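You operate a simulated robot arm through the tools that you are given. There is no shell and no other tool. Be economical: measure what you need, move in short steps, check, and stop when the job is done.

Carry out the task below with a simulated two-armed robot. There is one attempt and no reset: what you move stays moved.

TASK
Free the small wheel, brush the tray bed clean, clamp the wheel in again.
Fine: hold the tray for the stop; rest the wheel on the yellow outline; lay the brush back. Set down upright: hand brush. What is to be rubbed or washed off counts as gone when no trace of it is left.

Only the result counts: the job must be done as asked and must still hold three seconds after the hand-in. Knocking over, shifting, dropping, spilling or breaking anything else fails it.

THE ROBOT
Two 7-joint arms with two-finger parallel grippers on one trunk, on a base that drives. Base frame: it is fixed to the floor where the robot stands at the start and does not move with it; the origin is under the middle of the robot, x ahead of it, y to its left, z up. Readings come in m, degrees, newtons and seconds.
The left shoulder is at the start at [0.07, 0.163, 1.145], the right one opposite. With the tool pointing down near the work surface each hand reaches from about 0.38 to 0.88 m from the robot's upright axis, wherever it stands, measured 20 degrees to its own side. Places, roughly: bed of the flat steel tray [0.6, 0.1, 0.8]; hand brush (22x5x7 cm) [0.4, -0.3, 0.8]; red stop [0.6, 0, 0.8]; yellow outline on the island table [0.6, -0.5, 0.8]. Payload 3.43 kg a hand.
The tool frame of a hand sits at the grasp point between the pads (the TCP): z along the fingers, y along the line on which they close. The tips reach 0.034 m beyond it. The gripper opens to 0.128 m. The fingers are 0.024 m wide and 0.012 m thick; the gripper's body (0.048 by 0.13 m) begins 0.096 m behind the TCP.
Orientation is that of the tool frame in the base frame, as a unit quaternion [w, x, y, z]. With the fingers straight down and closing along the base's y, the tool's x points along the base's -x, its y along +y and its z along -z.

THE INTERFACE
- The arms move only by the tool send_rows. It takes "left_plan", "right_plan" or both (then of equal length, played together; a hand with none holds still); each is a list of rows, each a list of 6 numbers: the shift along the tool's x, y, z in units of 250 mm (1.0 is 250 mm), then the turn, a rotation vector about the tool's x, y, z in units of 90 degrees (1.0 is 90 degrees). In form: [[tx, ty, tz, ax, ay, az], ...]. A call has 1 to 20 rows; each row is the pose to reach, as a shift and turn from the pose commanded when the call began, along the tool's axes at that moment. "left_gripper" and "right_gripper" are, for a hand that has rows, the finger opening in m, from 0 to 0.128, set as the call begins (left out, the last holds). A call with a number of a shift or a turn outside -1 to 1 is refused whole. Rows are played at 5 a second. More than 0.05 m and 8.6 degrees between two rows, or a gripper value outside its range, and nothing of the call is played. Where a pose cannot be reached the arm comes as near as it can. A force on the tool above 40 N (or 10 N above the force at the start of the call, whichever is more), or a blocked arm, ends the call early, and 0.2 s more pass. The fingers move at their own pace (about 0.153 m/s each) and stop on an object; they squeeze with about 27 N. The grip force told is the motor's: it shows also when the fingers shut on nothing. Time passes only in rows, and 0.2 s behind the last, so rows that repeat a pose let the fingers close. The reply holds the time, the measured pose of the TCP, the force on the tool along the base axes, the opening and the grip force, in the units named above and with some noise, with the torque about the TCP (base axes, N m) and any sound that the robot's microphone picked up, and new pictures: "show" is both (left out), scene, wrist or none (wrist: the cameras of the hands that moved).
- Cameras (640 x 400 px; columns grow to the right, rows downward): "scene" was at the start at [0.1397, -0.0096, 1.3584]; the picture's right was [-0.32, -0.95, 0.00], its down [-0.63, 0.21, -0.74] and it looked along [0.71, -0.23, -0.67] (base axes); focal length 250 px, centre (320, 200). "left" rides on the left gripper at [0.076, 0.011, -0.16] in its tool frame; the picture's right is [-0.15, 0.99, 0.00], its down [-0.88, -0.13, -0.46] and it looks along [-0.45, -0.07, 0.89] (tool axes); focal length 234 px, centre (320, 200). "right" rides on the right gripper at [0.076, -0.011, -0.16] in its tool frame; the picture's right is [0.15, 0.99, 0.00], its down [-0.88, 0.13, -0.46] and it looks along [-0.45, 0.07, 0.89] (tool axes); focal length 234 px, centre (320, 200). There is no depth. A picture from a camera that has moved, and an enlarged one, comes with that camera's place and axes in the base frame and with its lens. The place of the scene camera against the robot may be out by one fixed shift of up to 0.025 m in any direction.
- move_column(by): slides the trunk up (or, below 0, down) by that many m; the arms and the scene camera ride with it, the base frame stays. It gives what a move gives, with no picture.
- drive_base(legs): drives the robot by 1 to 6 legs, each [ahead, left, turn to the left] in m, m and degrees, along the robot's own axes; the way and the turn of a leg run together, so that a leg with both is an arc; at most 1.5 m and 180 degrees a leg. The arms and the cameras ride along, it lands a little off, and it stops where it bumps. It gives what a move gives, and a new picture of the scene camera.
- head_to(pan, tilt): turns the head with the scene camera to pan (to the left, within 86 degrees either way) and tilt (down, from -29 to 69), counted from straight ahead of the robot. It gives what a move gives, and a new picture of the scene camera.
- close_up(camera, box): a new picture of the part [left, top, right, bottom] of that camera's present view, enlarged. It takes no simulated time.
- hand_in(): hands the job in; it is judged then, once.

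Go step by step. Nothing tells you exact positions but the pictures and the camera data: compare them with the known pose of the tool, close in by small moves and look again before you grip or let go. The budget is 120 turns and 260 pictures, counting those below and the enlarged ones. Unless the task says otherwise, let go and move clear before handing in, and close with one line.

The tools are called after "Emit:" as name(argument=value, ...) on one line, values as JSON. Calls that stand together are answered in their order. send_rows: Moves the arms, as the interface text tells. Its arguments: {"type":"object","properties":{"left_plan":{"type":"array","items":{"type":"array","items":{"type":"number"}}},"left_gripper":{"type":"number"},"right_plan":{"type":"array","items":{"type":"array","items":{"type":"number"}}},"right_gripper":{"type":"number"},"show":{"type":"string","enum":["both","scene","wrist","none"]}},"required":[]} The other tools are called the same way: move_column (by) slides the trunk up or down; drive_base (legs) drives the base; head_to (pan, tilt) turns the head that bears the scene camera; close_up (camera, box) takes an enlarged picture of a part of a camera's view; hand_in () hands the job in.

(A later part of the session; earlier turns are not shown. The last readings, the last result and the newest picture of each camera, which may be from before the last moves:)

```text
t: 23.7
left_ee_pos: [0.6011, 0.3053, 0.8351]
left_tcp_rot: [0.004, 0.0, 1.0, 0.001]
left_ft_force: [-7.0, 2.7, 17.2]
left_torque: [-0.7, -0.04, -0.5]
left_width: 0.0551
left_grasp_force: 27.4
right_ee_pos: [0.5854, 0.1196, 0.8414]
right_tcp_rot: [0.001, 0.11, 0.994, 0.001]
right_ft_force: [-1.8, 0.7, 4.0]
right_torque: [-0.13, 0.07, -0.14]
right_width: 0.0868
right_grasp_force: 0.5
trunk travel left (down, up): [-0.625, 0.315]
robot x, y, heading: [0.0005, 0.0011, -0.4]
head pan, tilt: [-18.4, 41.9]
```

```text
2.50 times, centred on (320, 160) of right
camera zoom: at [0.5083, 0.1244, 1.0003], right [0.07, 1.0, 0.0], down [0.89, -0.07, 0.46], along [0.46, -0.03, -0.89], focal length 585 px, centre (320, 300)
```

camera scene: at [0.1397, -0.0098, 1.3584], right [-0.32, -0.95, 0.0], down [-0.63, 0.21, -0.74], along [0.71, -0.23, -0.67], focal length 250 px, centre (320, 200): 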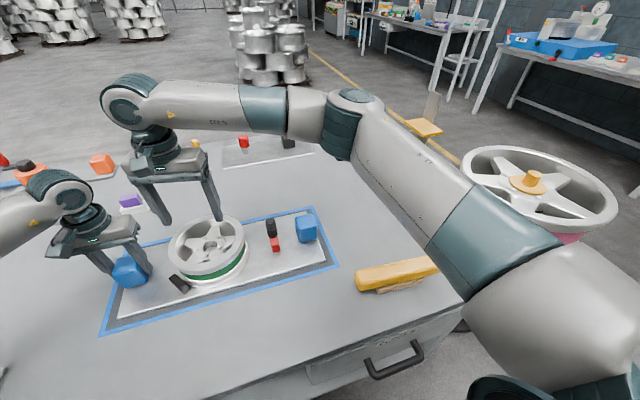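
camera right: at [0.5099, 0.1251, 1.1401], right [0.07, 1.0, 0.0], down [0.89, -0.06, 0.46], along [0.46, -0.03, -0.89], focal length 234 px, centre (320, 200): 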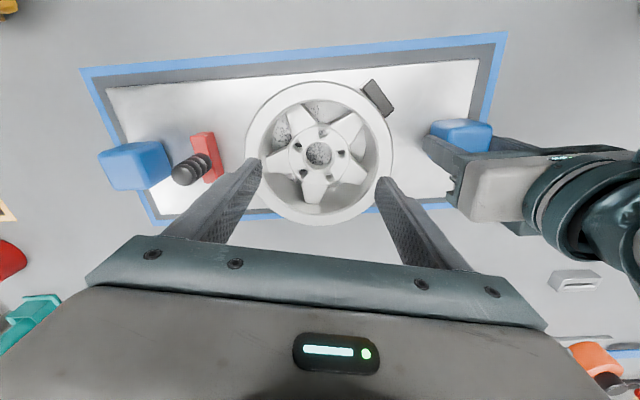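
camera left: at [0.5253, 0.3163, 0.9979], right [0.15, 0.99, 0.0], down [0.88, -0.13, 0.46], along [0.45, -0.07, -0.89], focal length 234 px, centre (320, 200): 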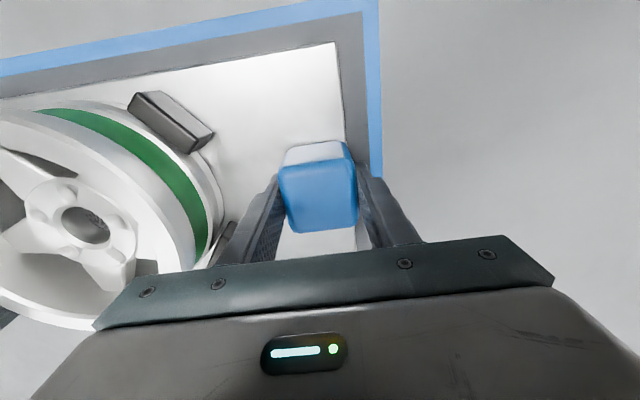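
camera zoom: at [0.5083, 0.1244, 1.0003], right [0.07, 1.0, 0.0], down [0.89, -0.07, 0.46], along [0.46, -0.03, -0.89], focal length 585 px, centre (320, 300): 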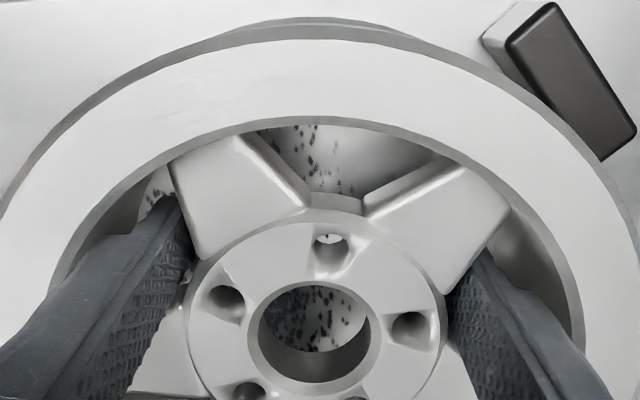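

In depth now (z 0.841). I close on the hub.

Emit:
send_rows(right_plan=[[0, 0, 0, 0, 0, 0], [0, 0, 0, 0, 0, 0], [0, 0, 0, 0, 0, 0], [0, 0, 0, 0, 0, 0]], right_gripper=0.03, show="none")

Emit:
close_up(camera="right", box=[180, 50, 460, 250])

```text
t: 24.7
left_ee_pos: [0.6017, 0.3056, 0.8367]
left_tcp_rot: [0.004, -0.001, 1.0, 0.001]
left_ft_force: [-6.7, 2.1, 18.2]
left_torque: [-0.57, 0.0, -0.43]
left_width: 0.0549
left_grasp_force: 26.4
right_ee_pos: [0.5855, 0.1198, 0.8414]
right_tcp_rot: [0.001, 0.111, 0.994, 0.002]
right_ft_force: [-1.8, 0.8, -0.4]
right_torque: [-0.24, 0.05, -0.02]
right_width: 0.0842
right_grasp_force: 26.9
trunk travel left (down, up): [-0.625, 0.315]
robot x, y, heading: [0.0038, 0.0014, -0.2]
head pan, tilt: [-18.4, 41.9]
```

```text
2.00 times, centred on (320, 150) of right
camera zoom: at [0.5083, 0.1244, 1.0003], right [0.07, 1.0, 0.0], down [0.89, -0.07, 0.46], along [0.46, -0.03, -0.89], focal length 468 px, centre (320, 300)
```

zoom: 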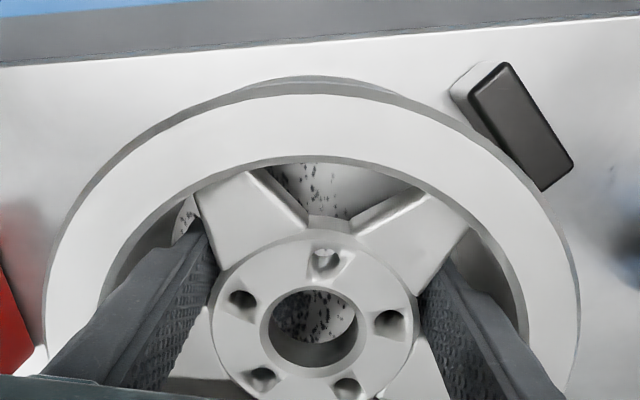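

Firm grip at 0.084. I lift 4 cm and read the weight.

Emit:
send_rows(right_plan=[[0, 0, -0.04, 0, 0, 0], [0, 0, -0.08, 0, 0, 0], [0, 0, -0.12, 0, 0, 0], [0, 0, -0.16, 0, 0, 0], [0, 0, -0.16, 0, 0, 0]])

```text
t: 25.9
left_ee_pos: [0.6024, 0.3053, 0.8343]
left_tcp_rot: [0.003, -0.001, 1.0, 0.001]
left_ft_force: [-6.8, 1.9, 11.5]
left_torque: [-0.47, -0.15, -0.57]
left_width: 0.0549
left_grasp_force: 27.1
right_ee_pos: [0.5859, 0.1198, 0.8806]
right_tcp_rot: [0.001, 0.11, 0.994, 0.001]
right_ft_force: [0.3, -0.5, -7.5]
right_torque: [0.02, 0.12, -0.01]
right_width: 0.0841
right_grasp_force: 27.4
trunk travel left (down, up): [-0.625, 0.315]
robot x, y, heading: [-0.0017, -0.0014, -0.2]
head pan, tilt: [-18.4, 41.9]
camera scene: at [0.1388, -0.0099, 1.3585], right [-0.32, -0.95, 0.0], down [-0.63, 0.21, -0.74], along [0.71, -0.24, -0.67], focal length 250 px, centre (320, 200)
camera right: at [0.5093, 0.125, 1.0401], right [0.07, 1.0, 0.0], down [0.89, -0.07, 0.46], along [0.46, -0.03, -0.89], focal length 234 px, centre (320, 200)
```

scene: 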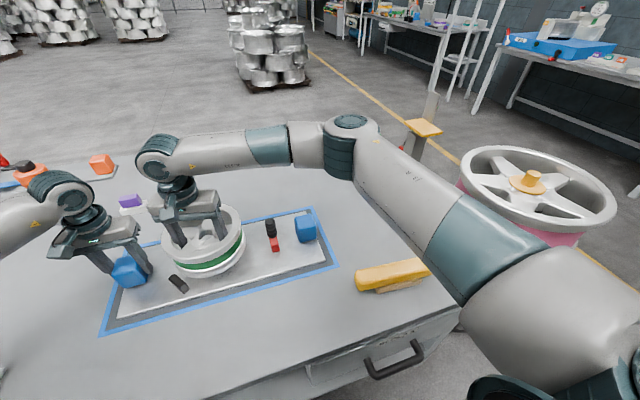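
right: 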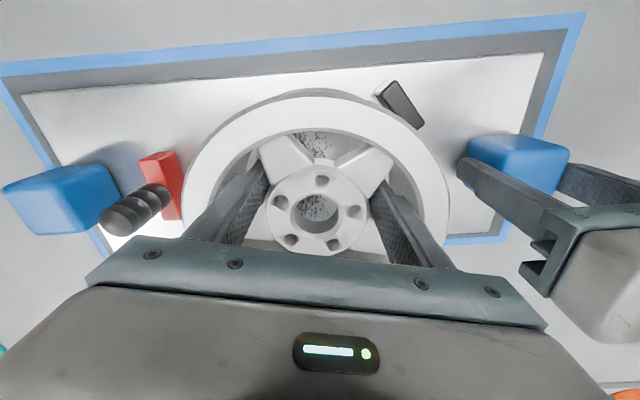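

The wheel lifts level (0.77 kg). I raise it and carry it toward the yellow outline, whose centre I put at (0.62, −0.515).

Emit:
send_rows(right_plan=[[0, 0, -0.16, 0, 0, 0], [0, 0, -0.34, 0, 0, 0], [-0.035, -0.136, -0.34, 0, 0, 0], [-0.07, -0.272, -0.34, 0, 0, 0], [-0.105, -0.408, -0.34, 0, 0, 0], [-0.14, -0.545, -0.34, 0, 0, 0], [-0.175, -0.681, -0.34, 0, 0, 0], [-0.209, -0.817, -0.34, 0, 0, 0]], show="none")

Emit:
send_rows(right_plan=[[-0.035, -0.136, 0, 0, 0, 0], [-0.07, -0.272, 0, 0, 0, 0], [-0.105, -0.408, 0, 0, 0, 0], [-0.14, -0.545, 0, 0, 0, 0], [-0.175, -0.681, 0, 0, 0, 0], [-0.209, -0.817, 0, 0, 0, 0]], show="none")

Emit:
send_rows(right_plan=[[-0.035, -0.136, 0, 0, 0, 0], [-0.07, -0.272, 0, 0, 0, 0], [-0.105, -0.408, 0, 0, 0, 0], [-0.14, -0.545, 0, 0, 0, 0], [-0.175, -0.681, 0, 0, 0, 0], [-0.209, -0.817, 0, 0, 0, 0]])

```text
t: 27.7
left_ee_pos: [0.6031, 0.3049, 0.835]
left_tcp_rot: [0.002, -0.002, 1.0, 0.001]
left_ft_force: [-1.5, 0.2, 7.4]
left_torque: [-0.44, -0.49, -0.19]
left_width: 0.0552
left_grasp_force: 26.9
right_ee_pos: [0.5964, -0.0914, 0.9651]
right_tcp_rot: [0.0, 0.109, 0.994, 0.001]
right_ft_force: [0.3, 0.1, -8.2]
right_torque: [0.05, 0.15, 0.0]
right_width: 0.0842
right_grasp_force: 27.2
trunk travel left (down, up): [-0.625, 0.315]
robot x, y, heading: [-0.0005, -0.0023, -0.0]
head pan, tilt: [-18.4, 41.9]
```

```text
t: 29.1
left_ee_pos: [0.603, 0.3042, 0.8344]
left_tcp_rot: [0.002, -0.003, 1.0, 0.002]
left_ft_force: [-1.7, -0.2, 3.2]
left_torque: [-0.43, -0.5, 0.01]
left_width: 0.055
left_grasp_force: 27.2
right_ee_pos: [0.6001, -0.303, 0.9627]
right_tcp_rot: [-0.001, 0.109, 0.994, 0.002]
right_ft_force: [-0.2, 0.9, -7.3]
right_torque: [0.05, 0.1, 0.01]
right_width: 0.084
right_grasp_force: 27.4
trunk travel left (down, up): [-0.625, 0.315]
robot x, y, heading: [-0.0001, 0.0047, -0.1]
head pan, tilt: [-18.4, 41.9]
```

```text
t: 30.5
left_ee_pos: [0.6038, 0.3045, 0.8345]
left_tcp_rot: [0.002, 0.0, 1.0, 0.002]
left_ft_force: [-0.6, -0.2, 0.5]
left_torque: [-0.97, -0.18, -0.28]
left_width: 0.055
left_grasp_force: 26.9
right_ee_pos: [0.607, -0.5135, 0.961]
right_tcp_rot: [-0.001, 0.109, 0.994, 0.002]
right_ft_force: [-0.3, -0.5, -8.3]
right_torque: [0.02, 0.11, 0.03]
right_width: 0.0842
right_grasp_force: 27.2
trunk travel left (down, up): [-0.625, 0.315]
robot x, y, heading: [-0.0031, -0.0016, -0.3]
head pan, tilt: [-18.4, 41.9]
camera scene: at [0.1407, -0.0109, 1.3583], right [-0.32, -0.95, 0.0], down [-0.63, 0.21, -0.74], along [0.71, -0.23, -0.67], focal length 250 px, centre (320, 200)
camera right: at [0.531, -0.5083, 1.1202], right [0.07, 1.0, 0.0], down [0.89, -0.07, 0.45], along [0.45, -0.03, -0.89], focal length 234 px, centre (320, 200)
```

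scene: 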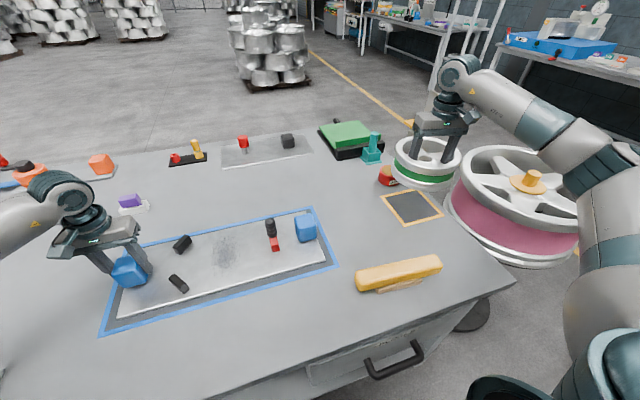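
right: 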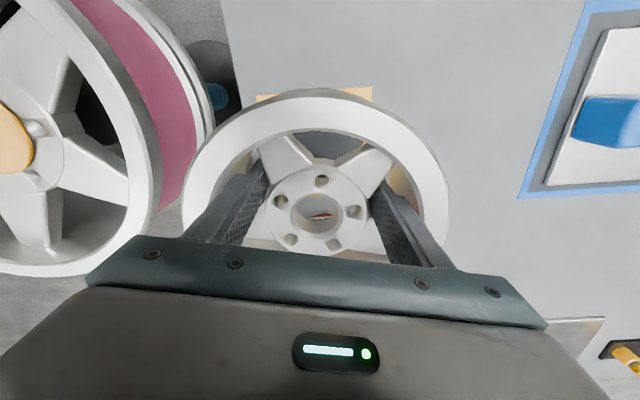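

The wheel is over the outline (centre ≈ (0.621, −0.516) vs outline (0.621, −0.515)). I lower it to near contact.

Emit:
send_rows(right_plan=[[0, 0, 0.12, 0, 0, 0], [0, 0, 0.24, 0, 0, 0], [0, 0, 0.36, 0, 0, 0], [0, 0, 0.44, 0, 0, 0], [0, 0, 0.48, 0, 0, 0], [0, 0, 0.48, 0, 0, 0]])

```text
t: 31.9
left_ee_pos: [0.6041, 0.3056, 0.8345]
left_tcp_rot: [0.002, 0.0, 1.0, 0.001]
left_ft_force: [-0.6, 0.1, 0.6]
left_torque: [-0.85, -0.03, -0.4]
left_width: 0.0549
left_grasp_force: 27.3
right_ee_pos: [0.6083, -0.5124, 0.8412]
right_tcp_rot: [-0.001, 0.11, 0.994, 0.001]
right_ft_force: [0.3, -0.5, -7.5]
right_torque: [0.05, 0.11, 0.03]
right_width: 0.0841
right_grasp_force: 26.9
trunk travel left (down, up): [-0.625, 0.315]
robot x, y, heading: [-0.0047, -0.0041, -0.1]
head pan, tilt: [-18.4, 41.9]
camera scene: at [0.1409, -0.0105, 1.3583], right [-0.32, -0.95, 0.0], down [-0.63, 0.21, -0.74], along [0.71, -0.24, -0.67], focal length 250 px, centre (320, 200)
camera right: at [0.5307, -0.5074, 1.0013], right [0.07, 1.0, 0.0], down [0.89, -0.07, 0.46], along [0.45, -0.03, -0.89], focal length 234 px, centre (320, 200)
```

scene: 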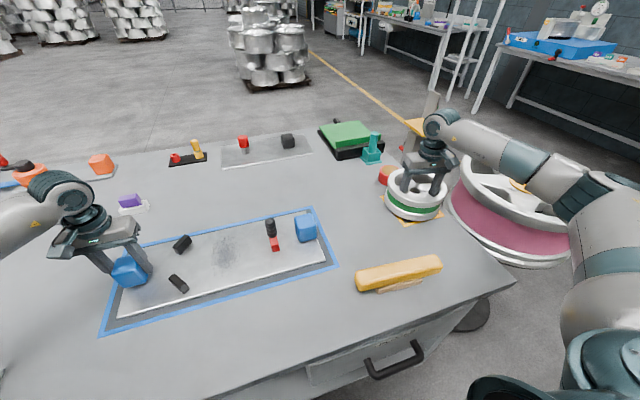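
right: 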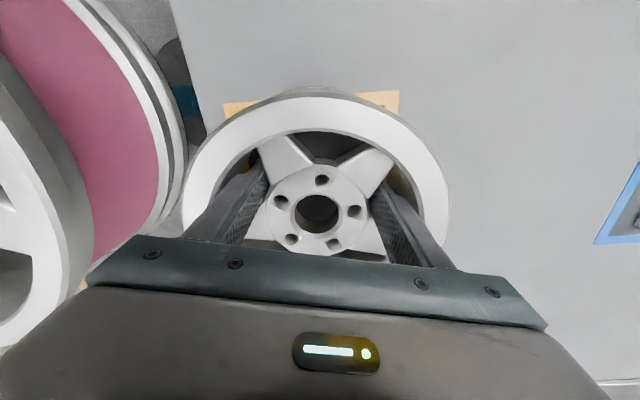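

Emit:
send_rows(right_plan=[[0, 0, 0.008, 0, 0, 0], [0, 0, 0.016, 0, 0, 0], [0, 0, 0.02, 0, 0, 0], [0, 0, 0.024, 0, 0, 0]], show="none")

```text
t: 32.9
left_ee_pos: [0.6034, 0.3048, 0.833]
left_tcp_rot: [0.002, -0.002, 1.0, 0.001]
left_ft_force: [0.7, -0.2, 0.0]
left_torque: [-0.72, 0.0, -0.31]
left_width: 0.0552
left_grasp_force: 26.8
right_ee_pos: [0.6082, -0.5118, 0.8363]
right_tcp_rot: [0.0, 0.109, 0.994, 0.002]
right_ft_force: [0.2, -0.5, -7.0]
right_torque: [0.02, 0.15, 0.0]
right_width: 0.0847
right_grasp_force: 27.3
trunk travel left (down, up): [-0.625, 0.315]
robot x, y, heading: [0.0024, 0.0013, -0.2]
head pan, tilt: [-18.4, 41.9]
```

Emit:
send_rows(right_plan=[[0, 0, 0.006, 0, 0, 0], [0, 0, 0.012, 0, 0, 0], [0, 0, 0.016, 0, 0, 0], [0, 0, 0.02, 0, 0, 0]], show="none")

```text
t: 33.9
left_ee_pos: [0.6047, 0.3039, 0.8336]
left_tcp_rot: [0.003, -0.001, 1.0, 0.001]
left_ft_force: [-1.0, -0.9, 0.1]
left_torque: [-0.77, 0.03, -0.23]
left_width: 0.055
left_grasp_force: 26.8
right_ee_pos: [0.6067, -0.5125, 0.8318]
right_tcp_rot: [-0.001, 0.11, 0.994, 0.002]
right_ft_force: [0.5, 0.2, -7.7]
right_torque: [0.02, 0.13, 0.0]
right_width: 0.0842
right_grasp_force: 27.5
trunk travel left (down, up): [-0.625, 0.315]
robot x, y, heading: [0.0, 0.001, -0.3]
head pan, tilt: [-18.4, 41.9]
```

Emit:
send_rows(right_plan=[[0, 0, 0.008, 0, 0, 0], [0, 0, 0.016, 0, 0, 0], [0, 0, 0.02, 0, 0, 0], [0, 0, 0.024, 0, 0, 0]], show="wrist")

```text
t: 34.9
left_ee_pos: [0.6024, 0.306, 0.8343]
left_tcp_rot: [0.002, 0.0, 1.0, 0.002]
left_ft_force: [0.3, 1.9, -0.6]
left_torque: [-0.18, 0.37, -0.04]
left_width: 0.055
left_grasp_force: 26.7
right_ee_pos: [0.6072, -0.5129, 0.8302]
right_tcp_rot: [0.003, 0.11, 0.994, 0.001]
right_ft_force: [2.2, -5.7, 20.5]
right_torque: [-0.18, 0.21, 0.02]
right_width: 0.0843
right_grasp_force: 27.1
trunk travel left (down, up): [-0.625, 0.315]
robot x, y, heading: [0.0004, -0.0004, -0.1]
head pan, tilt: [-18.4, 41.9]
camera right: at [0.5294, -0.5067, 0.9883], right [0.07, 1.0, 0.0], down [0.89, -0.07, 0.46], along [0.46, -0.03, -0.89], focal length 234 px, centre (320, 200)
```

right: 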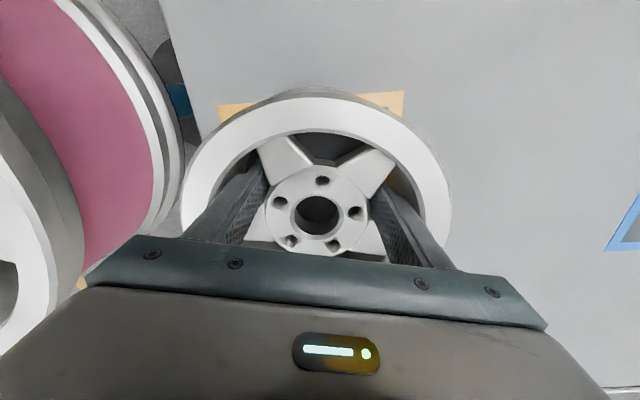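

It rests on the table (contact at TCP z 0.8305). I relieve the pressure, open slightly to 0.088 and lift out.

Emit:
send_rows(right_plan=[[0, 0, -0.008, 0, 0, 0], [0, 0, -0.008, 0, 0, 0]], show="none")

Emit:
send_rows(right_plan=[[0, 0, 0, 0, 0, 0], [0, 0, 0, 0, 0, 0], [0, 0, -0.06, 0, 0, 0], [0, 0, -0.14, 0, 0, 0], [0, 0, -0.24, 0, 0, 0], [0, 0, -0.4, 0, 0, 0]], right_gripper=0.0885)

```text
t: 35.5
left_ee_pos: [0.6023, 0.3055, 0.8348]
left_tcp_rot: [0.001, 0.0, 1.0, 0.001]
left_ft_force: [-0.1, 1.1, 0.0]
left_torque: [-0.66, 0.49, -0.49]
left_width: 0.055
left_grasp_force: 26.9
right_ee_pos: [0.6061, -0.5107, 0.8289]
right_tcp_rot: [0.0, 0.108, 0.994, 0.001]
right_ft_force: [4.2, -4.9, 10.6]
right_torque: [-0.27, -0.25, -0.07]
right_width: 0.0842
right_grasp_force: 26.9
trunk travel left (down, up): [-0.625, 0.315]
robot x, y, heading: [-0.0018, 0.0007, -0.1]
head pan, tilt: [-18.4, 41.9]
```

```text
t: 36.9
left_ee_pos: [0.6022, 0.3058, 0.8339]
left_tcp_rot: [0.002, -0.001, 1.0, 0.0]
left_ft_force: [-1.1, 1.7, -0.3]
left_torque: [-0.86, -0.35, -0.09]
left_width: 0.0552
left_grasp_force: 27.5
right_ee_pos: [0.6052, -0.5119, 0.9303]
right_tcp_rot: [0.0, 0.11, 0.994, 0.001]
right_ft_force: [-0.5, 1.3, -1.3]
right_torque: [0.01, 0.02, 0.0]
right_width: 0.0884
right_grasp_force: 0.1
trunk travel left (down, up): [-0.625, 0.315]
robot x, y, heading: [-0.0009, 0.0038, -0.1]
head pan, tilt: [-18.4, 41.9]
camera scene: at [0.14, -0.0092, 1.3584], right [-0.32, -0.95, 0.0], down [-0.63, 0.21, -0.74], along [0.71, -0.24, -0.67], focal length 250 px, centre (320, 200)
camera right: at [0.5293, -0.5066, 1.0895], right [0.07, 1.0, 0.0], down [0.89, -0.07, 0.45], along [0.45, -0.03, -0.89], focal length 234 px, centre (320, 200)
```

scene: 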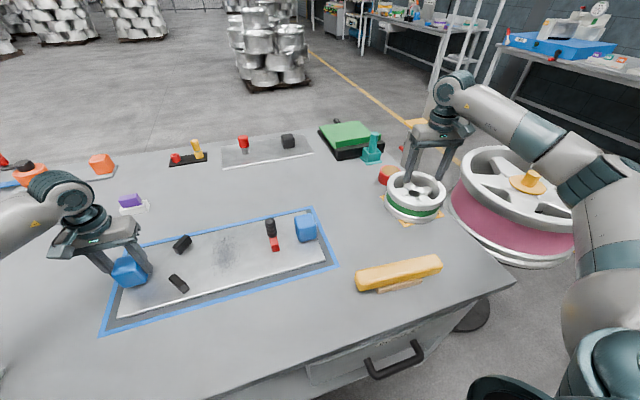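
right: 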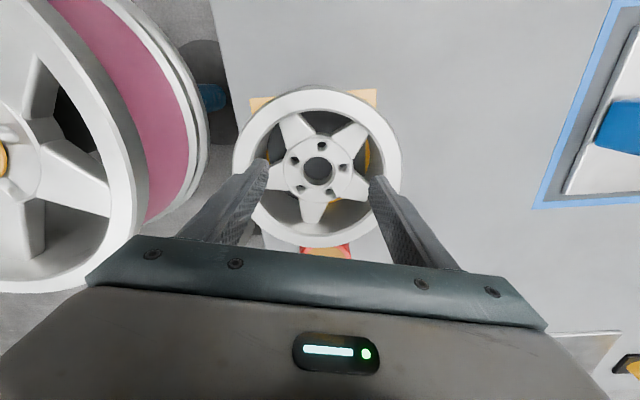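

The wheel stands free on the outline. Now I rise and go above the brush to look at it.

Emit:
send_rows(right_plan=[[0, 0, -0.19, 0, 0, 0], [0, 0, -0.38, 0, 0, 0], [0.1, 0.08, -0.5, 0, 0, 0], [0.23, 0.17, -0.6, 0, 0, 0], [0.37, 0.27, -0.6, 0, 0, 0], [0.51, 0.37, -0.6, 0, 0, 0], [0.65, 0.47, -0.6, 0, 0, 0], [0.78, 0.57, -0.6, 0, 0, 0], [0.9, 0.667, -0.6, 0, 0, 0]])

```text
t: 38.9
left_ee_pos: [0.6039, 0.3045, 0.8342]
left_tcp_rot: [0.002, -0.001, 1.0, 0.001]
left_ft_force: [0.5, 2.9, 0.4]
left_torque: [-1.08, 0.2, -0.16]
left_width: 0.0548
left_grasp_force: 27.5
right_ee_pos: [0.4224, -0.2983, 1.078]
right_tcp_rot: [-0.001, 0.109, 0.994, 0.001]
right_ft_force: [-0.8, -0.1, -0.4]
right_torque: [0.01, -0.01, -0.01]
right_width: 0.0886
right_grasp_force: 0.2
trunk travel left (down, up): [-0.625, 0.315]
robot x, y, heading: [0.0018, 0.0007, 0.3]
head pan, tilt: [-18.4, 41.9]
camera scene: at [0.1401, -0.009, 1.3585], right [-0.32, -0.95, 0.0], down [-0.63, 0.21, -0.74], along [0.71, -0.24, -0.67], focal length 250 px, centre (320, 200)
camera right: at [0.3457, -0.2934, 1.2376], right [0.07, 1.0, 0.0], down [0.89, -0.07, 0.46], along [0.45, -0.03, -0.89], focal length 234 px, centre (320, 200)
```

scene: 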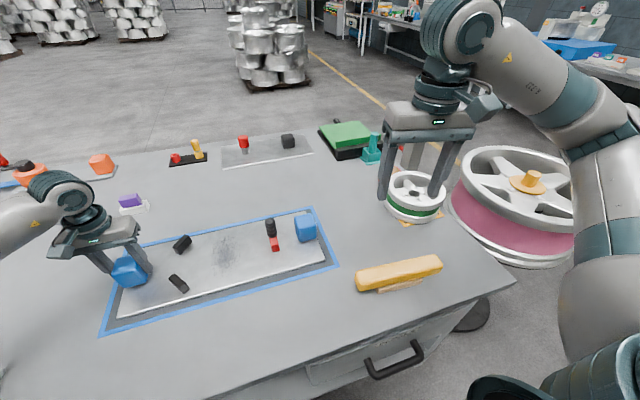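
right: 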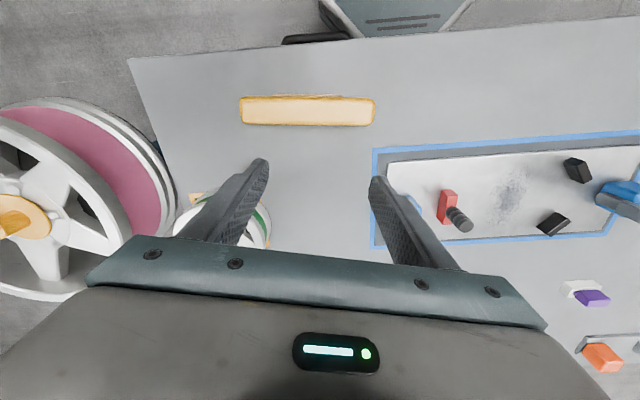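

The brush lies with centre ≈ (0.386, −0.314), axis 4–5° off y, top z≈0.85. I turn the right hand across it and look closer.

Emit:
send_rows(right_plan=[[0, 0, 0, 0, 0, 0.091], [0, 0, 0, 0, 0, 0.182], [0, 0, 0, 0, 0, 0.273], [0, 0, 0, 0, 0, 0.364], [0, 0, 0, 0, 0, 0.455], [0, 0, 0, 0, 0, 0.546], [0, 0, 0, 0, 0, 0.637], [0, 0, 0, 0, 0, 0.728], [0, 0, 0, 0, 0, 0.819], [0, 0, 0, 0, 0, 0.91]], right_gripper=0.1, show="wrist")

Emit:
close_up(camera="scene", box=[340, 240, 460, 310])

```text
t: 41.1
left_ee_pos: [0.6028, 0.306, 0.8344]
left_tcp_rot: [0.001, -0.001, 1.0, 0.0]
left_ft_force: [-0.5, 0.4, -0.1]
left_torque: [-0.62, 0.0, -0.2]
left_width: 0.0551
left_grasp_force: 26.9
right_ee_pos: [0.4236, -0.3006, 1.0789]
right_tcp_rot: [-0.001, 0.735, 0.678, 0.001]
right_ft_force: [0.7, 0.2, 0.5]
right_torque: [0.0, -0.03, -0.01]
right_width: 0.0998
right_grasp_force: 0.1
trunk travel left (down, up): [-0.625, 0.315]
robot x, y, heading: [-0.0021, -0.0005, 0.0]
head pan, tilt: [-18.4, 41.9]
camera right: at [0.4184, -0.2251, 1.2381], right [1.0, 0.07, 0.0], down [0.06, -0.89, 0.45], along [0.03, -0.45, -0.89], focal length 234 px, centre (320, 200)
```

right: 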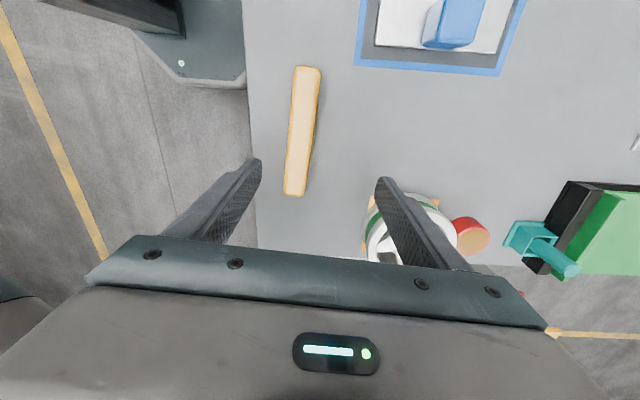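

```text
5.33 times, centred on (400, 275) of scene
camera zoom: at [0.1402, -0.0096, 1.3584], right [-0.32, -0.95, 0.0], down [-0.63, 0.21, -0.74], along [0.71, -0.24, -0.67], focal length 1335 px, centre (-107, -200)
```

zoom: 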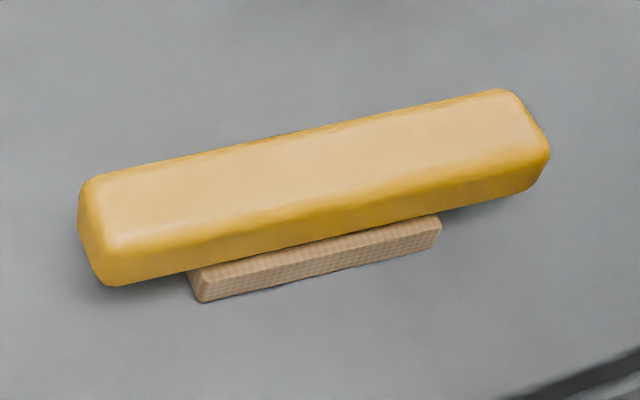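

Emit:
send_rows(right_plan=[[-0.015, -0.034, 0.13, 0, 0, 0], [-0.03, -0.067, 0.26, 0, 0, 0], [-0.045, -0.1, 0.39, 0, 0, 0], [-0.059, -0.134, 0.516, 0, 0, 0]], show="wrist")

```text
t: 42.1
left_ee_pos: [0.6029, 0.3053, 0.8351]
left_tcp_rot: [0.002, -0.001, 1.0, 0.001]
left_ft_force: [-0.9, 0.8, -0.6]
left_torque: [-0.53, -0.02, -0.14]
left_width: 0.0548
left_grasp_force: 27.0
right_ee_pos: [0.389, -0.3141, 0.9489]
right_tcp_rot: [-0.001, 0.734, 0.679, 0.001]
right_ft_force: [0.1, 0.7, -0.3]
right_torque: [0.02, 0.01, 0.0]
right_width: 0.1
right_grasp_force: 0.1
trunk travel left (down, up): [-0.625, 0.315]
robot x, y, heading: [-0.0021, 0.0016, -0.2]
head pan, tilt: [-18.4, 41.9]
camera right: at [0.3825, -0.2381, 1.1084], right [1.0, 0.07, 0.0], down [0.06, -0.89, 0.45], along [0.03, -0.45, -0.89], focal length 234 px, centre (320, 200)
```

right: 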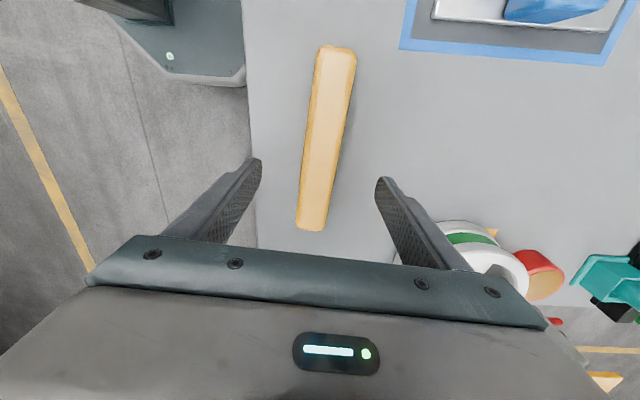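

The brush is centred between the fingers. I go down to z 0.842 and grip it.

Emit:
send_rows(right_plan=[[0.008, 0, 0.15, 0, 0, 0], [0.008, 0, 0.3, 0, 0, 0], [0.008, 0, 0.38, 0, 0, 0], [0.008, 0, 0.428, 0, 0, 0]], show="none")

Emit:
send_rows(right_plan=[[0, 0, 0, 0, 0, 0], [0, 0, 0, 0, 0, 0], [0, 0, 0, 0, 0, 0]], right_gripper=0.01)

```text
t: 43.1
left_ee_pos: [0.6037, 0.3048, 0.8342]
left_tcp_rot: [0.001, -0.001, 1.0, 0.0]
left_ft_force: [-0.4, 1.0, -0.5]
left_torque: [-0.68, 0.03, -0.09]
left_width: 0.0549
left_grasp_force: 26.7
right_ee_pos: [0.3895, -0.3096, 0.8415]
right_tcp_rot: [-0.001, 0.734, 0.679, 0.002]
right_ft_force: [-0.2, -0.2, -1.2]
right_torque: [0.01, 0.0, -0.04]
right_width: 0.1001
right_grasp_force: 0.0
trunk travel left (down, up): [-0.625, 0.315]
robot x, y, heading: [0.0012, -0.0005, 0.1]
head pan, tilt: [-18.4, 41.9]
```

```text
t: 43.9
left_ee_pos: [0.6039, 0.3052, 0.8347]
left_tcp_rot: [0.002, -0.002, 1.0, 0.001]
left_ft_force: [-0.4, 1.0, 0.4]
left_torque: [-0.67, -0.06, -0.13]
left_width: 0.055
left_grasp_force: 26.9
right_ee_pos: [0.3887, -0.31, 0.8421]
right_tcp_rot: [-0.001, 0.734, 0.68, 0.001]
right_ft_force: [0.4, 0.2, -0.5]
right_torque: [0.06, 0.0, -0.03]
right_width: 0.0417
right_grasp_force: 26.7
trunk travel left (down, up): [-0.625, 0.315]
robot x, y, heading: [0.0029, 0.0028, -0.4]
head pan, tilt: [-18.4, 41.9]
camera scene: at [0.1402, -0.0096, 1.3584], right [-0.32, -0.95, 0.0], down [-0.63, 0.21, -0.74], along [0.71, -0.24, -0.67], focal length 250 px, centre (320, 200)
camera right: at [0.3836, -0.2342, 1.0019], right [1.0, 0.07, 0.0], down [0.06, -0.89, 0.45], along [0.03, -0.45, -0.89], focal length 234 px, centre (320, 200)
```

scene: 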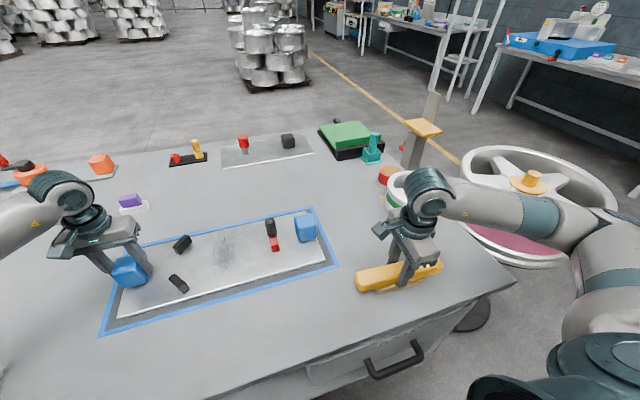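
right: 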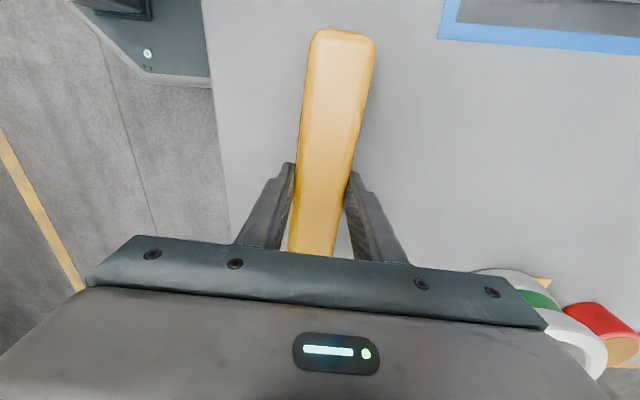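

Brush held (4.2 cm). I lift it and look at the dirt on the bed.

Emit:
send_rows(right_plan=[[0, 0, -0.15, 0, 0, 0], [0, 0, -0.3, 0, 0, 0], [0, 0, -0.45, 0, 0, 0], [0, 0, -0.55, 0, 0, 0]], show="none")

Emit:
close_up(camera="scene", box=[160, 210, 300, 300])

Emit:
close_up(camera="left", box=[0, 0, 320, 200])

```text
t: 44.9
left_ee_pos: [0.6036, 0.304, 0.8341]
left_tcp_rot: [0.002, 0.0, 1.0, 0.002]
left_ft_force: [-0.7, 1.7, -0.1]
left_torque: [-0.84, -0.09, -0.12]
left_width: 0.0549
left_grasp_force: 27.2
right_ee_pos: [0.387, -0.309, 0.9822]
right_tcp_rot: [-0.001, 0.734, 0.679, 0.001]
right_ft_force: [-0.2, 0.4, -2.0]
right_torque: [0.07, -0.02, 0.0]
right_width: 0.0416
right_grasp_force: 26.7
trunk travel left (down, up): [-0.625, 0.315]
robot x, y, heading: [-0.0003, -0.0011, -0.1]
head pan, tilt: [-18.4, 41.9]
```

```text
4.44 times, centred on (230, 255) of scene
camera zoom: at [0.1402, -0.0095, 1.3584], right [-0.32, -0.95, 0.0], down [-0.63, 0.21, -0.74], along [0.71, -0.24, -0.67], focal length 1112 px, centre (720, -44)
```

zoom: 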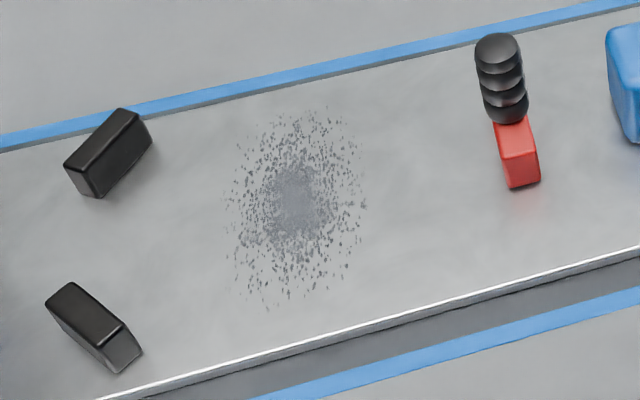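

```text
2.00 times, centred on (160, 100) of left
camera zoom: at [0.5277, 0.3156, 0.9939], right [0.14, 0.99, 0.0], down [0.88, -0.13, 0.46], along [0.45, -0.06, -0.89], focal length 468 px, centre (640, 400)
```

zoom: 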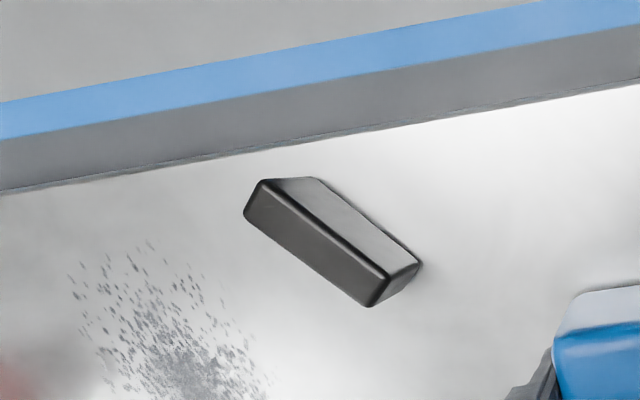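

The dirt spot is about (0.597, 0.093), ±7 cm in x, ±4.3 cm in y. I turn the brush so that its length runs along x and will sweep along y, clear of the stops.

Emit:
send_rows(right_plan=[[0.08, 0.04, 0, 0, 0, -0.0833], [0.16, 0.08, 0, 0, 0, -0.1667], [0.24, 0.12, 0, 0, 0, -0.25], [0.32, 0.16, 0, 0, 0, -0.3333], [0.4, 0.2, 0, 0, 0, -0.4167], [0.48, 0.24, 0, 0, 0, -0.5], [0.56, 0.28, 0, 0, 0, -0.5833], [0.64, 0.32, 0, 0, 0, -0.6667], [0.72, 0.36, 0, 0, 0, -0.75], [0.8, 0.4, 0, 0, 0, -0.8333], [0.88, 0.44, 0, 0, 0, -0.9167], [0.96, 0.48, 0, 0, 0, -1.0]])

```text
t: 47.5
left_ee_pos: [0.6043, 0.3046, 0.8344]
left_tcp_rot: [0.002, -0.001, 1.0, 0.001]
left_ft_force: [-0.5, 1.1, 0.2]
left_torque: [-1.02, 0.09, -0.26]
left_width: 0.0548
left_grasp_force: 26.7
right_ee_pos: [0.5279, -0.0796, 0.9801]
right_tcp_rot: [0.0, 0.038, 0.999, 0.0]
right_ft_force: [-0.1, 0.5, -1.5]
right_torque: [0.01, -0.01, 0.0]
right_width: 0.0414
right_grasp_force: 26.6
trunk travel left (down, up): [-0.625, 0.315]
robot x, y, heading: [0.0029, -0.0001, -0.3]
head pan, tilt: [-18.4, 41.9]
camera scene: at [0.1404, -0.0091, 1.3585], right [-0.32, -0.95, 0.0], down [-0.63, 0.21, -0.74], along [0.71, -0.24, -0.67], focal length 250 px, centre (320, 200)
camera right: at [0.4509, -0.0858, 1.1402], right [-0.07, 1.0, 0.0], down [0.89, 0.06, 0.46], along [0.45, 0.03, -0.89], focal length 234 px, centre (320, 200)
```

scene: 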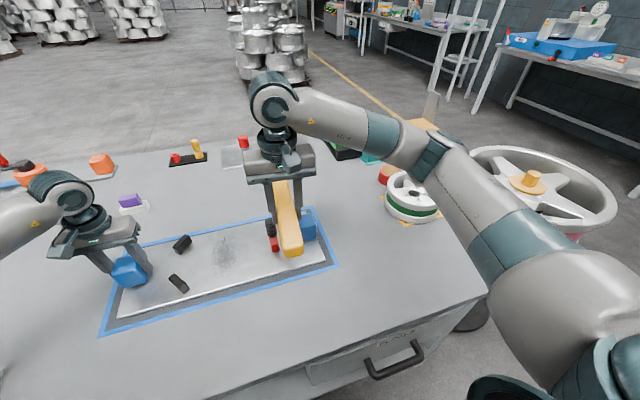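
right: 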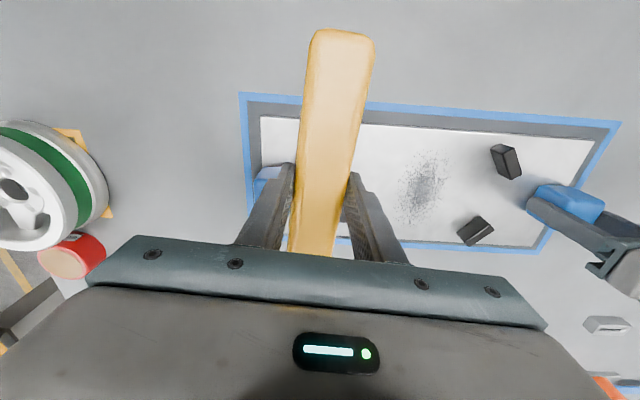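

Emit:
send_rows(right_plan=[[-0.052, 0.137, 0.04, 0, 0, -0.016], [-0.104, 0.274, 0.08, 0, 0, -0.032], [-0.157, 0.412, 0.12, 0, 0, -0.048], [-0.157, 0.412, 0.26, 0, 0, -0.048], [-0.157, 0.412, 0.4, 0, 0, -0.048], [-0.157, 0.412, 0.46, 0, 0, -0.048]])

```text
t: 48.9
left_ee_pos: [0.6039, 0.3046, 0.8348]
left_tcp_rot: [0.002, -0.001, 1.0, 0.001]
left_ft_force: [0.4, -0.2, -0.3]
left_torque: [-0.53, -0.23, 0.1]
left_width: 0.0552
left_grasp_force: 27.2
right_ee_pos: [0.5741, 0.0204, 0.8657]
right_tcp_rot: [-0.001, 0.001, 1.0, 0.002]
right_ft_force: [0.1, 0.2, -1.3]
right_torque: [-0.01, 0.03, -0.01]
right_width: 0.0414
right_grasp_force: 27.0
trunk travel left (down, up): [-0.625, 0.315]
robot x, y, heading: [0.0021, -0.0025, -0.2]
head pan, tilt: [-18.4, 41.9]
camera scene: at [0.1404, -0.0096, 1.3584], right [-0.32, -0.95, 0.0], down [-0.63, 0.21, -0.74], along [0.71, -0.24, -0.67], focal length 250 px, centre (320, 200)
camera right: at [0.4983, 0.0081, 1.0244], right [-0.14, 0.99, 0.0], down [0.88, 0.13, 0.46], along [0.45, 0.07, -0.89], focal length 234 px, centre (320, 200)
```

scene: 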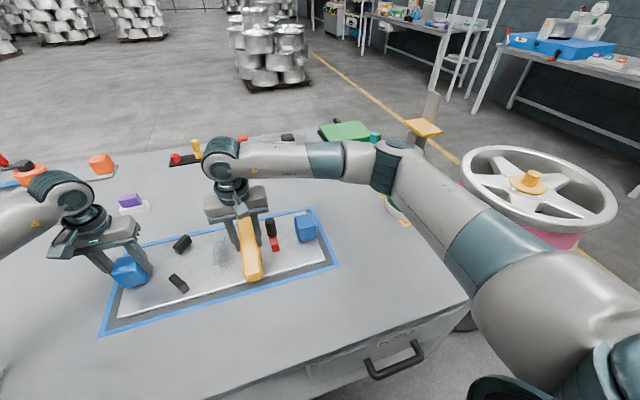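
right: 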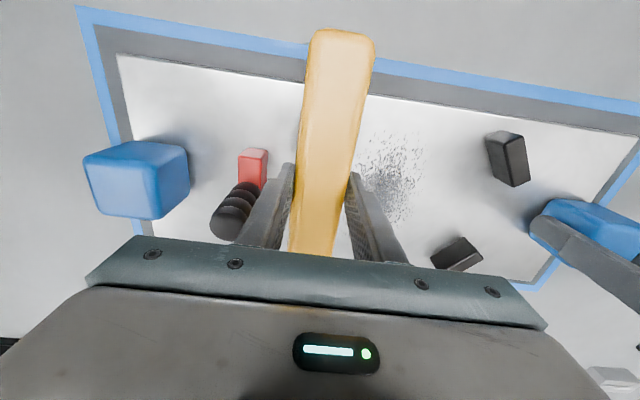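

Just above the bed. I lower to light contact.

Emit:
send_rows(right_plan=[[0, 0, 0.02, 0, 0, 0], [0, 0, 0.036, 0, 0, 0], [0, 0, 0.048, 0, 0, 0], [0, 0, 0.056, 0, 0, 0]], show="none")

```text
t: 49.9
left_ee_pos: [0.6024, 0.3045, 0.834]
left_tcp_rot: [0.002, -0.002, 1.0, 0.001]
left_ft_force: [1.3, -1.0, -0.6]
left_torque: [-0.58, -0.4, 0.41]
left_width: 0.0549
left_grasp_force: 26.7
right_ee_pos: [0.5738, 0.0202, 0.8532]
right_tcp_rot: [0.0, 0.001, 1.0, 0.001]
right_ft_force: [-1.7, -1.1, 7.4]
right_torque: [-0.23, 0.48, -0.03]
right_width: 0.041
right_grasp_force: 26.5
trunk travel left (down, up): [-0.625, 0.315]
robot x, y, heading: [-0.0005, 0.0004, -0.1]
head pan, tilt: [-18.4, 41.9]
```

Contact with 7 N. I sweep along +y and back.

Emit:
send_rows(right_plan=[[0, 0.06, 0.002, 0, 0, 0], [0, 0.12, 0.002, 0, 0, 0], [0, 0.18, 0.002, 0, 0, 0], [0, 0.24, 0.002, 0, 0, 0], [0, 0.3, 0.002, 0, 0, 0], [0, 0.36, 0.002, 0, 0, 0], [0, 0.42, 0.002, 0, 0, 0], [0, 0.48, 0.002, 0, 0, 0], [0, 0.42, 0.002, 0, 0, 0], [0, 0.36, 0.002, 0, 0, 0], [0, 0.3, 0.002, 0, 0, 0], [0, 0.24, 0.002, 0, 0, 0], [0, 0.18, 0.002, 0, 0, 0], [0, 0.12, 0.002, 0, 0, 0], [0, 0.06, 0.002, 0, 0, 0], [0, 0, 0.002, 0, 0, 0]])

```text
t: 53.3
left_ee_pos: [0.6037, 0.3041, 0.8346]
left_tcp_rot: [0.002, -0.001, 1.0, 0.001]
left_ft_force: [-0.2, -9.6, -5.1]
left_torque: [-0.02, 0.15, 0.46]
left_width: 0.0551
left_grasp_force: 27.2
right_ee_pos: [0.5735, 0.018, 0.8525]
right_tcp_rot: [0.0, 0.001, 1.0, 0.002]
right_ft_force: [0.4, 7.6, 18.5]
right_torque: [0.08, 0.02, -0.04]
right_width: 0.0416
right_grasp_force: 27.0
trunk travel left (down, up): [-0.625, 0.315]
robot x, y, heading: [-0.0003, 0.001, -0.0]
head pan, tilt: [-18.4, 41.9]
camera scene: at [0.1393, -0.0096, 1.3586], right [-0.32, -0.95, 0.0], down [-0.63, 0.21, -0.74], along [0.71, -0.24, -0.67], focal length 250 px, centre (320, 200)
camera right: at [0.4978, 0.0067, 1.0118], right [-0.14, 0.99, 0.0], down [0.88, 0.13, 0.46], along [0.45, 0.07, -0.89], focal length 234 px, centre (320, 200)
```

scene: 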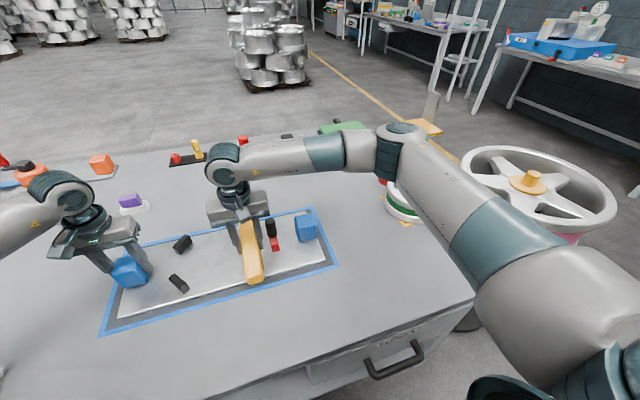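
right: 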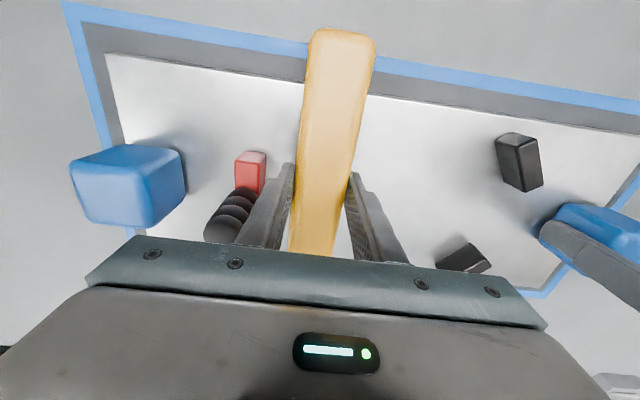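

The near part is clean already. I sweep the far part as well, then lift.

Emit:
send_rows(right_plan=[[-0.1, 0.02, 0, 0, 0, 0], [-0.19, 0.04, 0, 0, 0, 0], [-0.19, 0.1, 0, 0, 0, 0], [-0.19, 0.16, 0, 0, 0, 0], [-0.19, 0.22, 0, 0, 0, 0], [-0.19, 0.28, 0, 0, 0, 0], [-0.19, 0.34, 0, 0, 0, 0], [-0.19, 0.4, 0, 0, 0, 0], [-0.19, 0.47, 0, 0, 0, 0], [-0.19, 0.4, 0, 0, 0, 0], [-0.19, 0.34, 0, 0, 0, 0], [-0.19, 0.28, 0, 0, 0, 0], [-0.19, 0.22, 0, 0, 0, 0], [-0.19, 0.16, 0, 0, 0, 0], [-0.19, 0.1, 0, 0, 0, 0], [-0.19, 0.04, 0, 0, 0, 0], [-0.19, 0.04, -0.15, 0, 0, 0], [-0.1, 0.04, -0.3, 0, 0, 0], [0, -0.1, -0.5, 0, 0, 0], [0, -0.25, -0.5, 0, 0, 0]])

Emit:
close_up(camera="scene", box=[160, 210, 300, 300])

Emit:
close_up(camera="right", box=[340, 90, 540, 260])

```text
refused: row 19 steps farther than a row can; nothing moved
```

```text
4.44 times, centred on (230, 255) of scene
camera zoom: at [0.1393, -0.0096, 1.3586], right [-0.32, -0.95, 0.0], down [-0.63, 0.21, -0.74], along [0.71, -0.24, -0.67], focal length 1112 px, centre (720, -44)
```

zoom: 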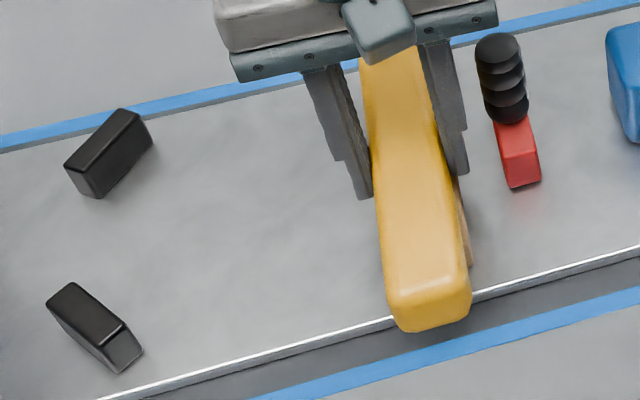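

```text
2.35 times, centred on (440, 175) of right
camera zoom: at [0.4978, 0.0067, 1.0118], right [-0.14, 0.99, 0.0], down [0.88, 0.13, 0.46], along [0.45, 0.07, -0.89], focal length 551 px, centre (38, 259)
```

zoom: 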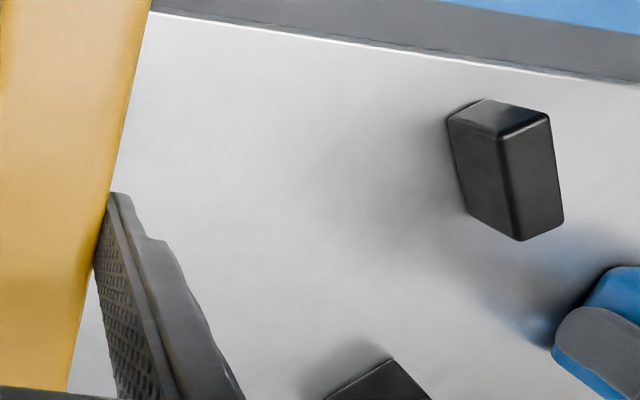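

The bed looks clean already, but I do the far pass too for safety.

Emit:
send_rows(right_plan=[[-0.1, 0.02, 0, 0, 0, 0], [-0.19, 0.04, 0, 0, 0, 0], [-0.19, 0.1, 0, 0, 0, 0], [-0.19, 0.16, 0, 0, 0, 0], [-0.19, 0.22, 0, 0, 0, 0], [-0.19, 0.28, 0, 0, 0, 0], [-0.19, 0.34, 0, 0, 0, 0], [-0.19, 0.4, 0, 0, 0, 0], [-0.19, 0.47, 0, 0, 0, 0], [-0.19, 0.4, 0, 0, 0, 0], [-0.19, 0.34, 0, 0, 0, 0], [-0.19, 0.28, 0, 0, 0, 0], [-0.19, 0.22, 0, 0, 0, 0], [-0.19, 0.16, 0, 0, 0, 0], [-0.19, 0.1, 0, 0, 0, 0], [-0.19, 0.04, 0, 0, 0, 0], [-0.19, 0.04, -0.15, 0, 0, 0], [-0.15, 0.0, -0.32, 0, 0, 0], [-0.1, -0.05, -0.48, 0, 0, 0]], show="wrist")

Emit:
close_up(camera="scene", box=[160, 210, 300, 300])

```text
t: 57.3
left_ee_pos: [0.6036, 0.3062, 0.8349]
left_tcp_rot: [0.002, -0.002, 1.0, 0.001]
left_ft_force: [-2.0, -2.1, 1.4]
left_torque: [-0.67, -0.06, 0.24]
left_width: 0.0547
left_grasp_force: 26.5
right_ee_pos: [0.6, 0.007, 0.9737]
right_tcp_rot: [0.0, 0.001, 1.0, 0.001]
right_ft_force: [-1.1, 0.3, -2.1]
right_torque: [0.02, 0.01, 0.01]
right_width: 0.0413
right_grasp_force: 26.8
trunk travel left (down, up): [-0.625, 0.315]
robot x, y, heading: [0.0036, -0.0004, -0.2]
head pan, tilt: [-18.4, 41.9]
camera right: at [0.5243, -0.005, 1.1335], right [-0.14, 0.99, 0.0], down [0.88, 0.13, 0.46], along [0.45, 0.07, -0.89], focal length 234 px, centre (320, 200)
```

right: 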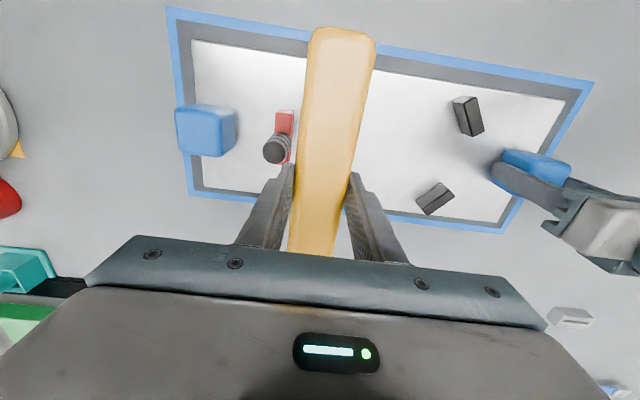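

```text
4.44 times, centred on (230, 255) of scene
camera zoom: at [0.1395, -0.0097, 1.3584], right [-0.32, -0.95, 0.0], down [-0.63, 0.21, -0.74], along [0.71, -0.24, -0.67], focal length 1112 px, centre (720, -44)
```

zoom: 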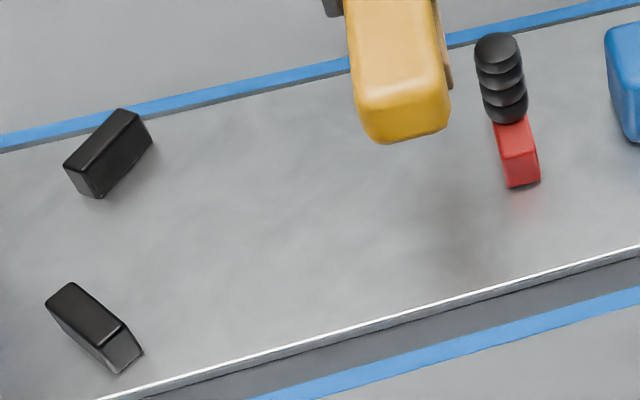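

The bed is clean. I carry the brush back to its place, turning it to its old direction.

Emit:
send_rows(right_plan=[[0.05, -0.08, 0, 0, 0, 0.0833], [0.1, -0.16, 0, 0, 0, 0.1667], [0.16, -0.24, 0, 0, 0, 0.25], [0.21, -0.32, 0, 0, 0, 0.3333], [0.27, -0.4, 0, 0, 0, 0.4167], [0.32, -0.48, 0, 0, 0, 0.5], [0.38, -0.56, 0, 0, 0, 0.5833], [0.43, -0.64, 0, 0, 0, 0.6667], [0.49, -0.72, 0, 0, 0, 0.75], [0.54, -0.8, 0, 0, 0, 0.8333], [0.6, -0.88, 0, 0, 0, 0.9167], [0.65, -0.96, 0, 0, 0, 1.0]], show="none")

```text
t: 59.9
left_ee_pos: [0.6035, 0.3044, 0.8353]
left_tcp_rot: [0.002, -0.001, 1.0, 0.001]
left_ft_force: [-0.3, -0.3, 0.0]
left_torque: [-0.59, -0.45, 0.12]
left_width: 0.0549
left_grasp_force: 27.3
right_ee_pos: [0.4342, -0.2353, 0.9711]
right_tcp_rot: [-0.001, 0.709, 0.705, 0.0]
right_ft_force: [0.3, 0.6, -1.0]
right_torque: [0.02, 0.0, -0.01]
right_width: 0.0416
right_grasp_force: 27.9
trunk travel left (down, up): [-0.625, 0.315]
robot x, y, heading: [0.002, 0.0022, 0.1]
head pan, tilt: [-18.4, 41.9]
```

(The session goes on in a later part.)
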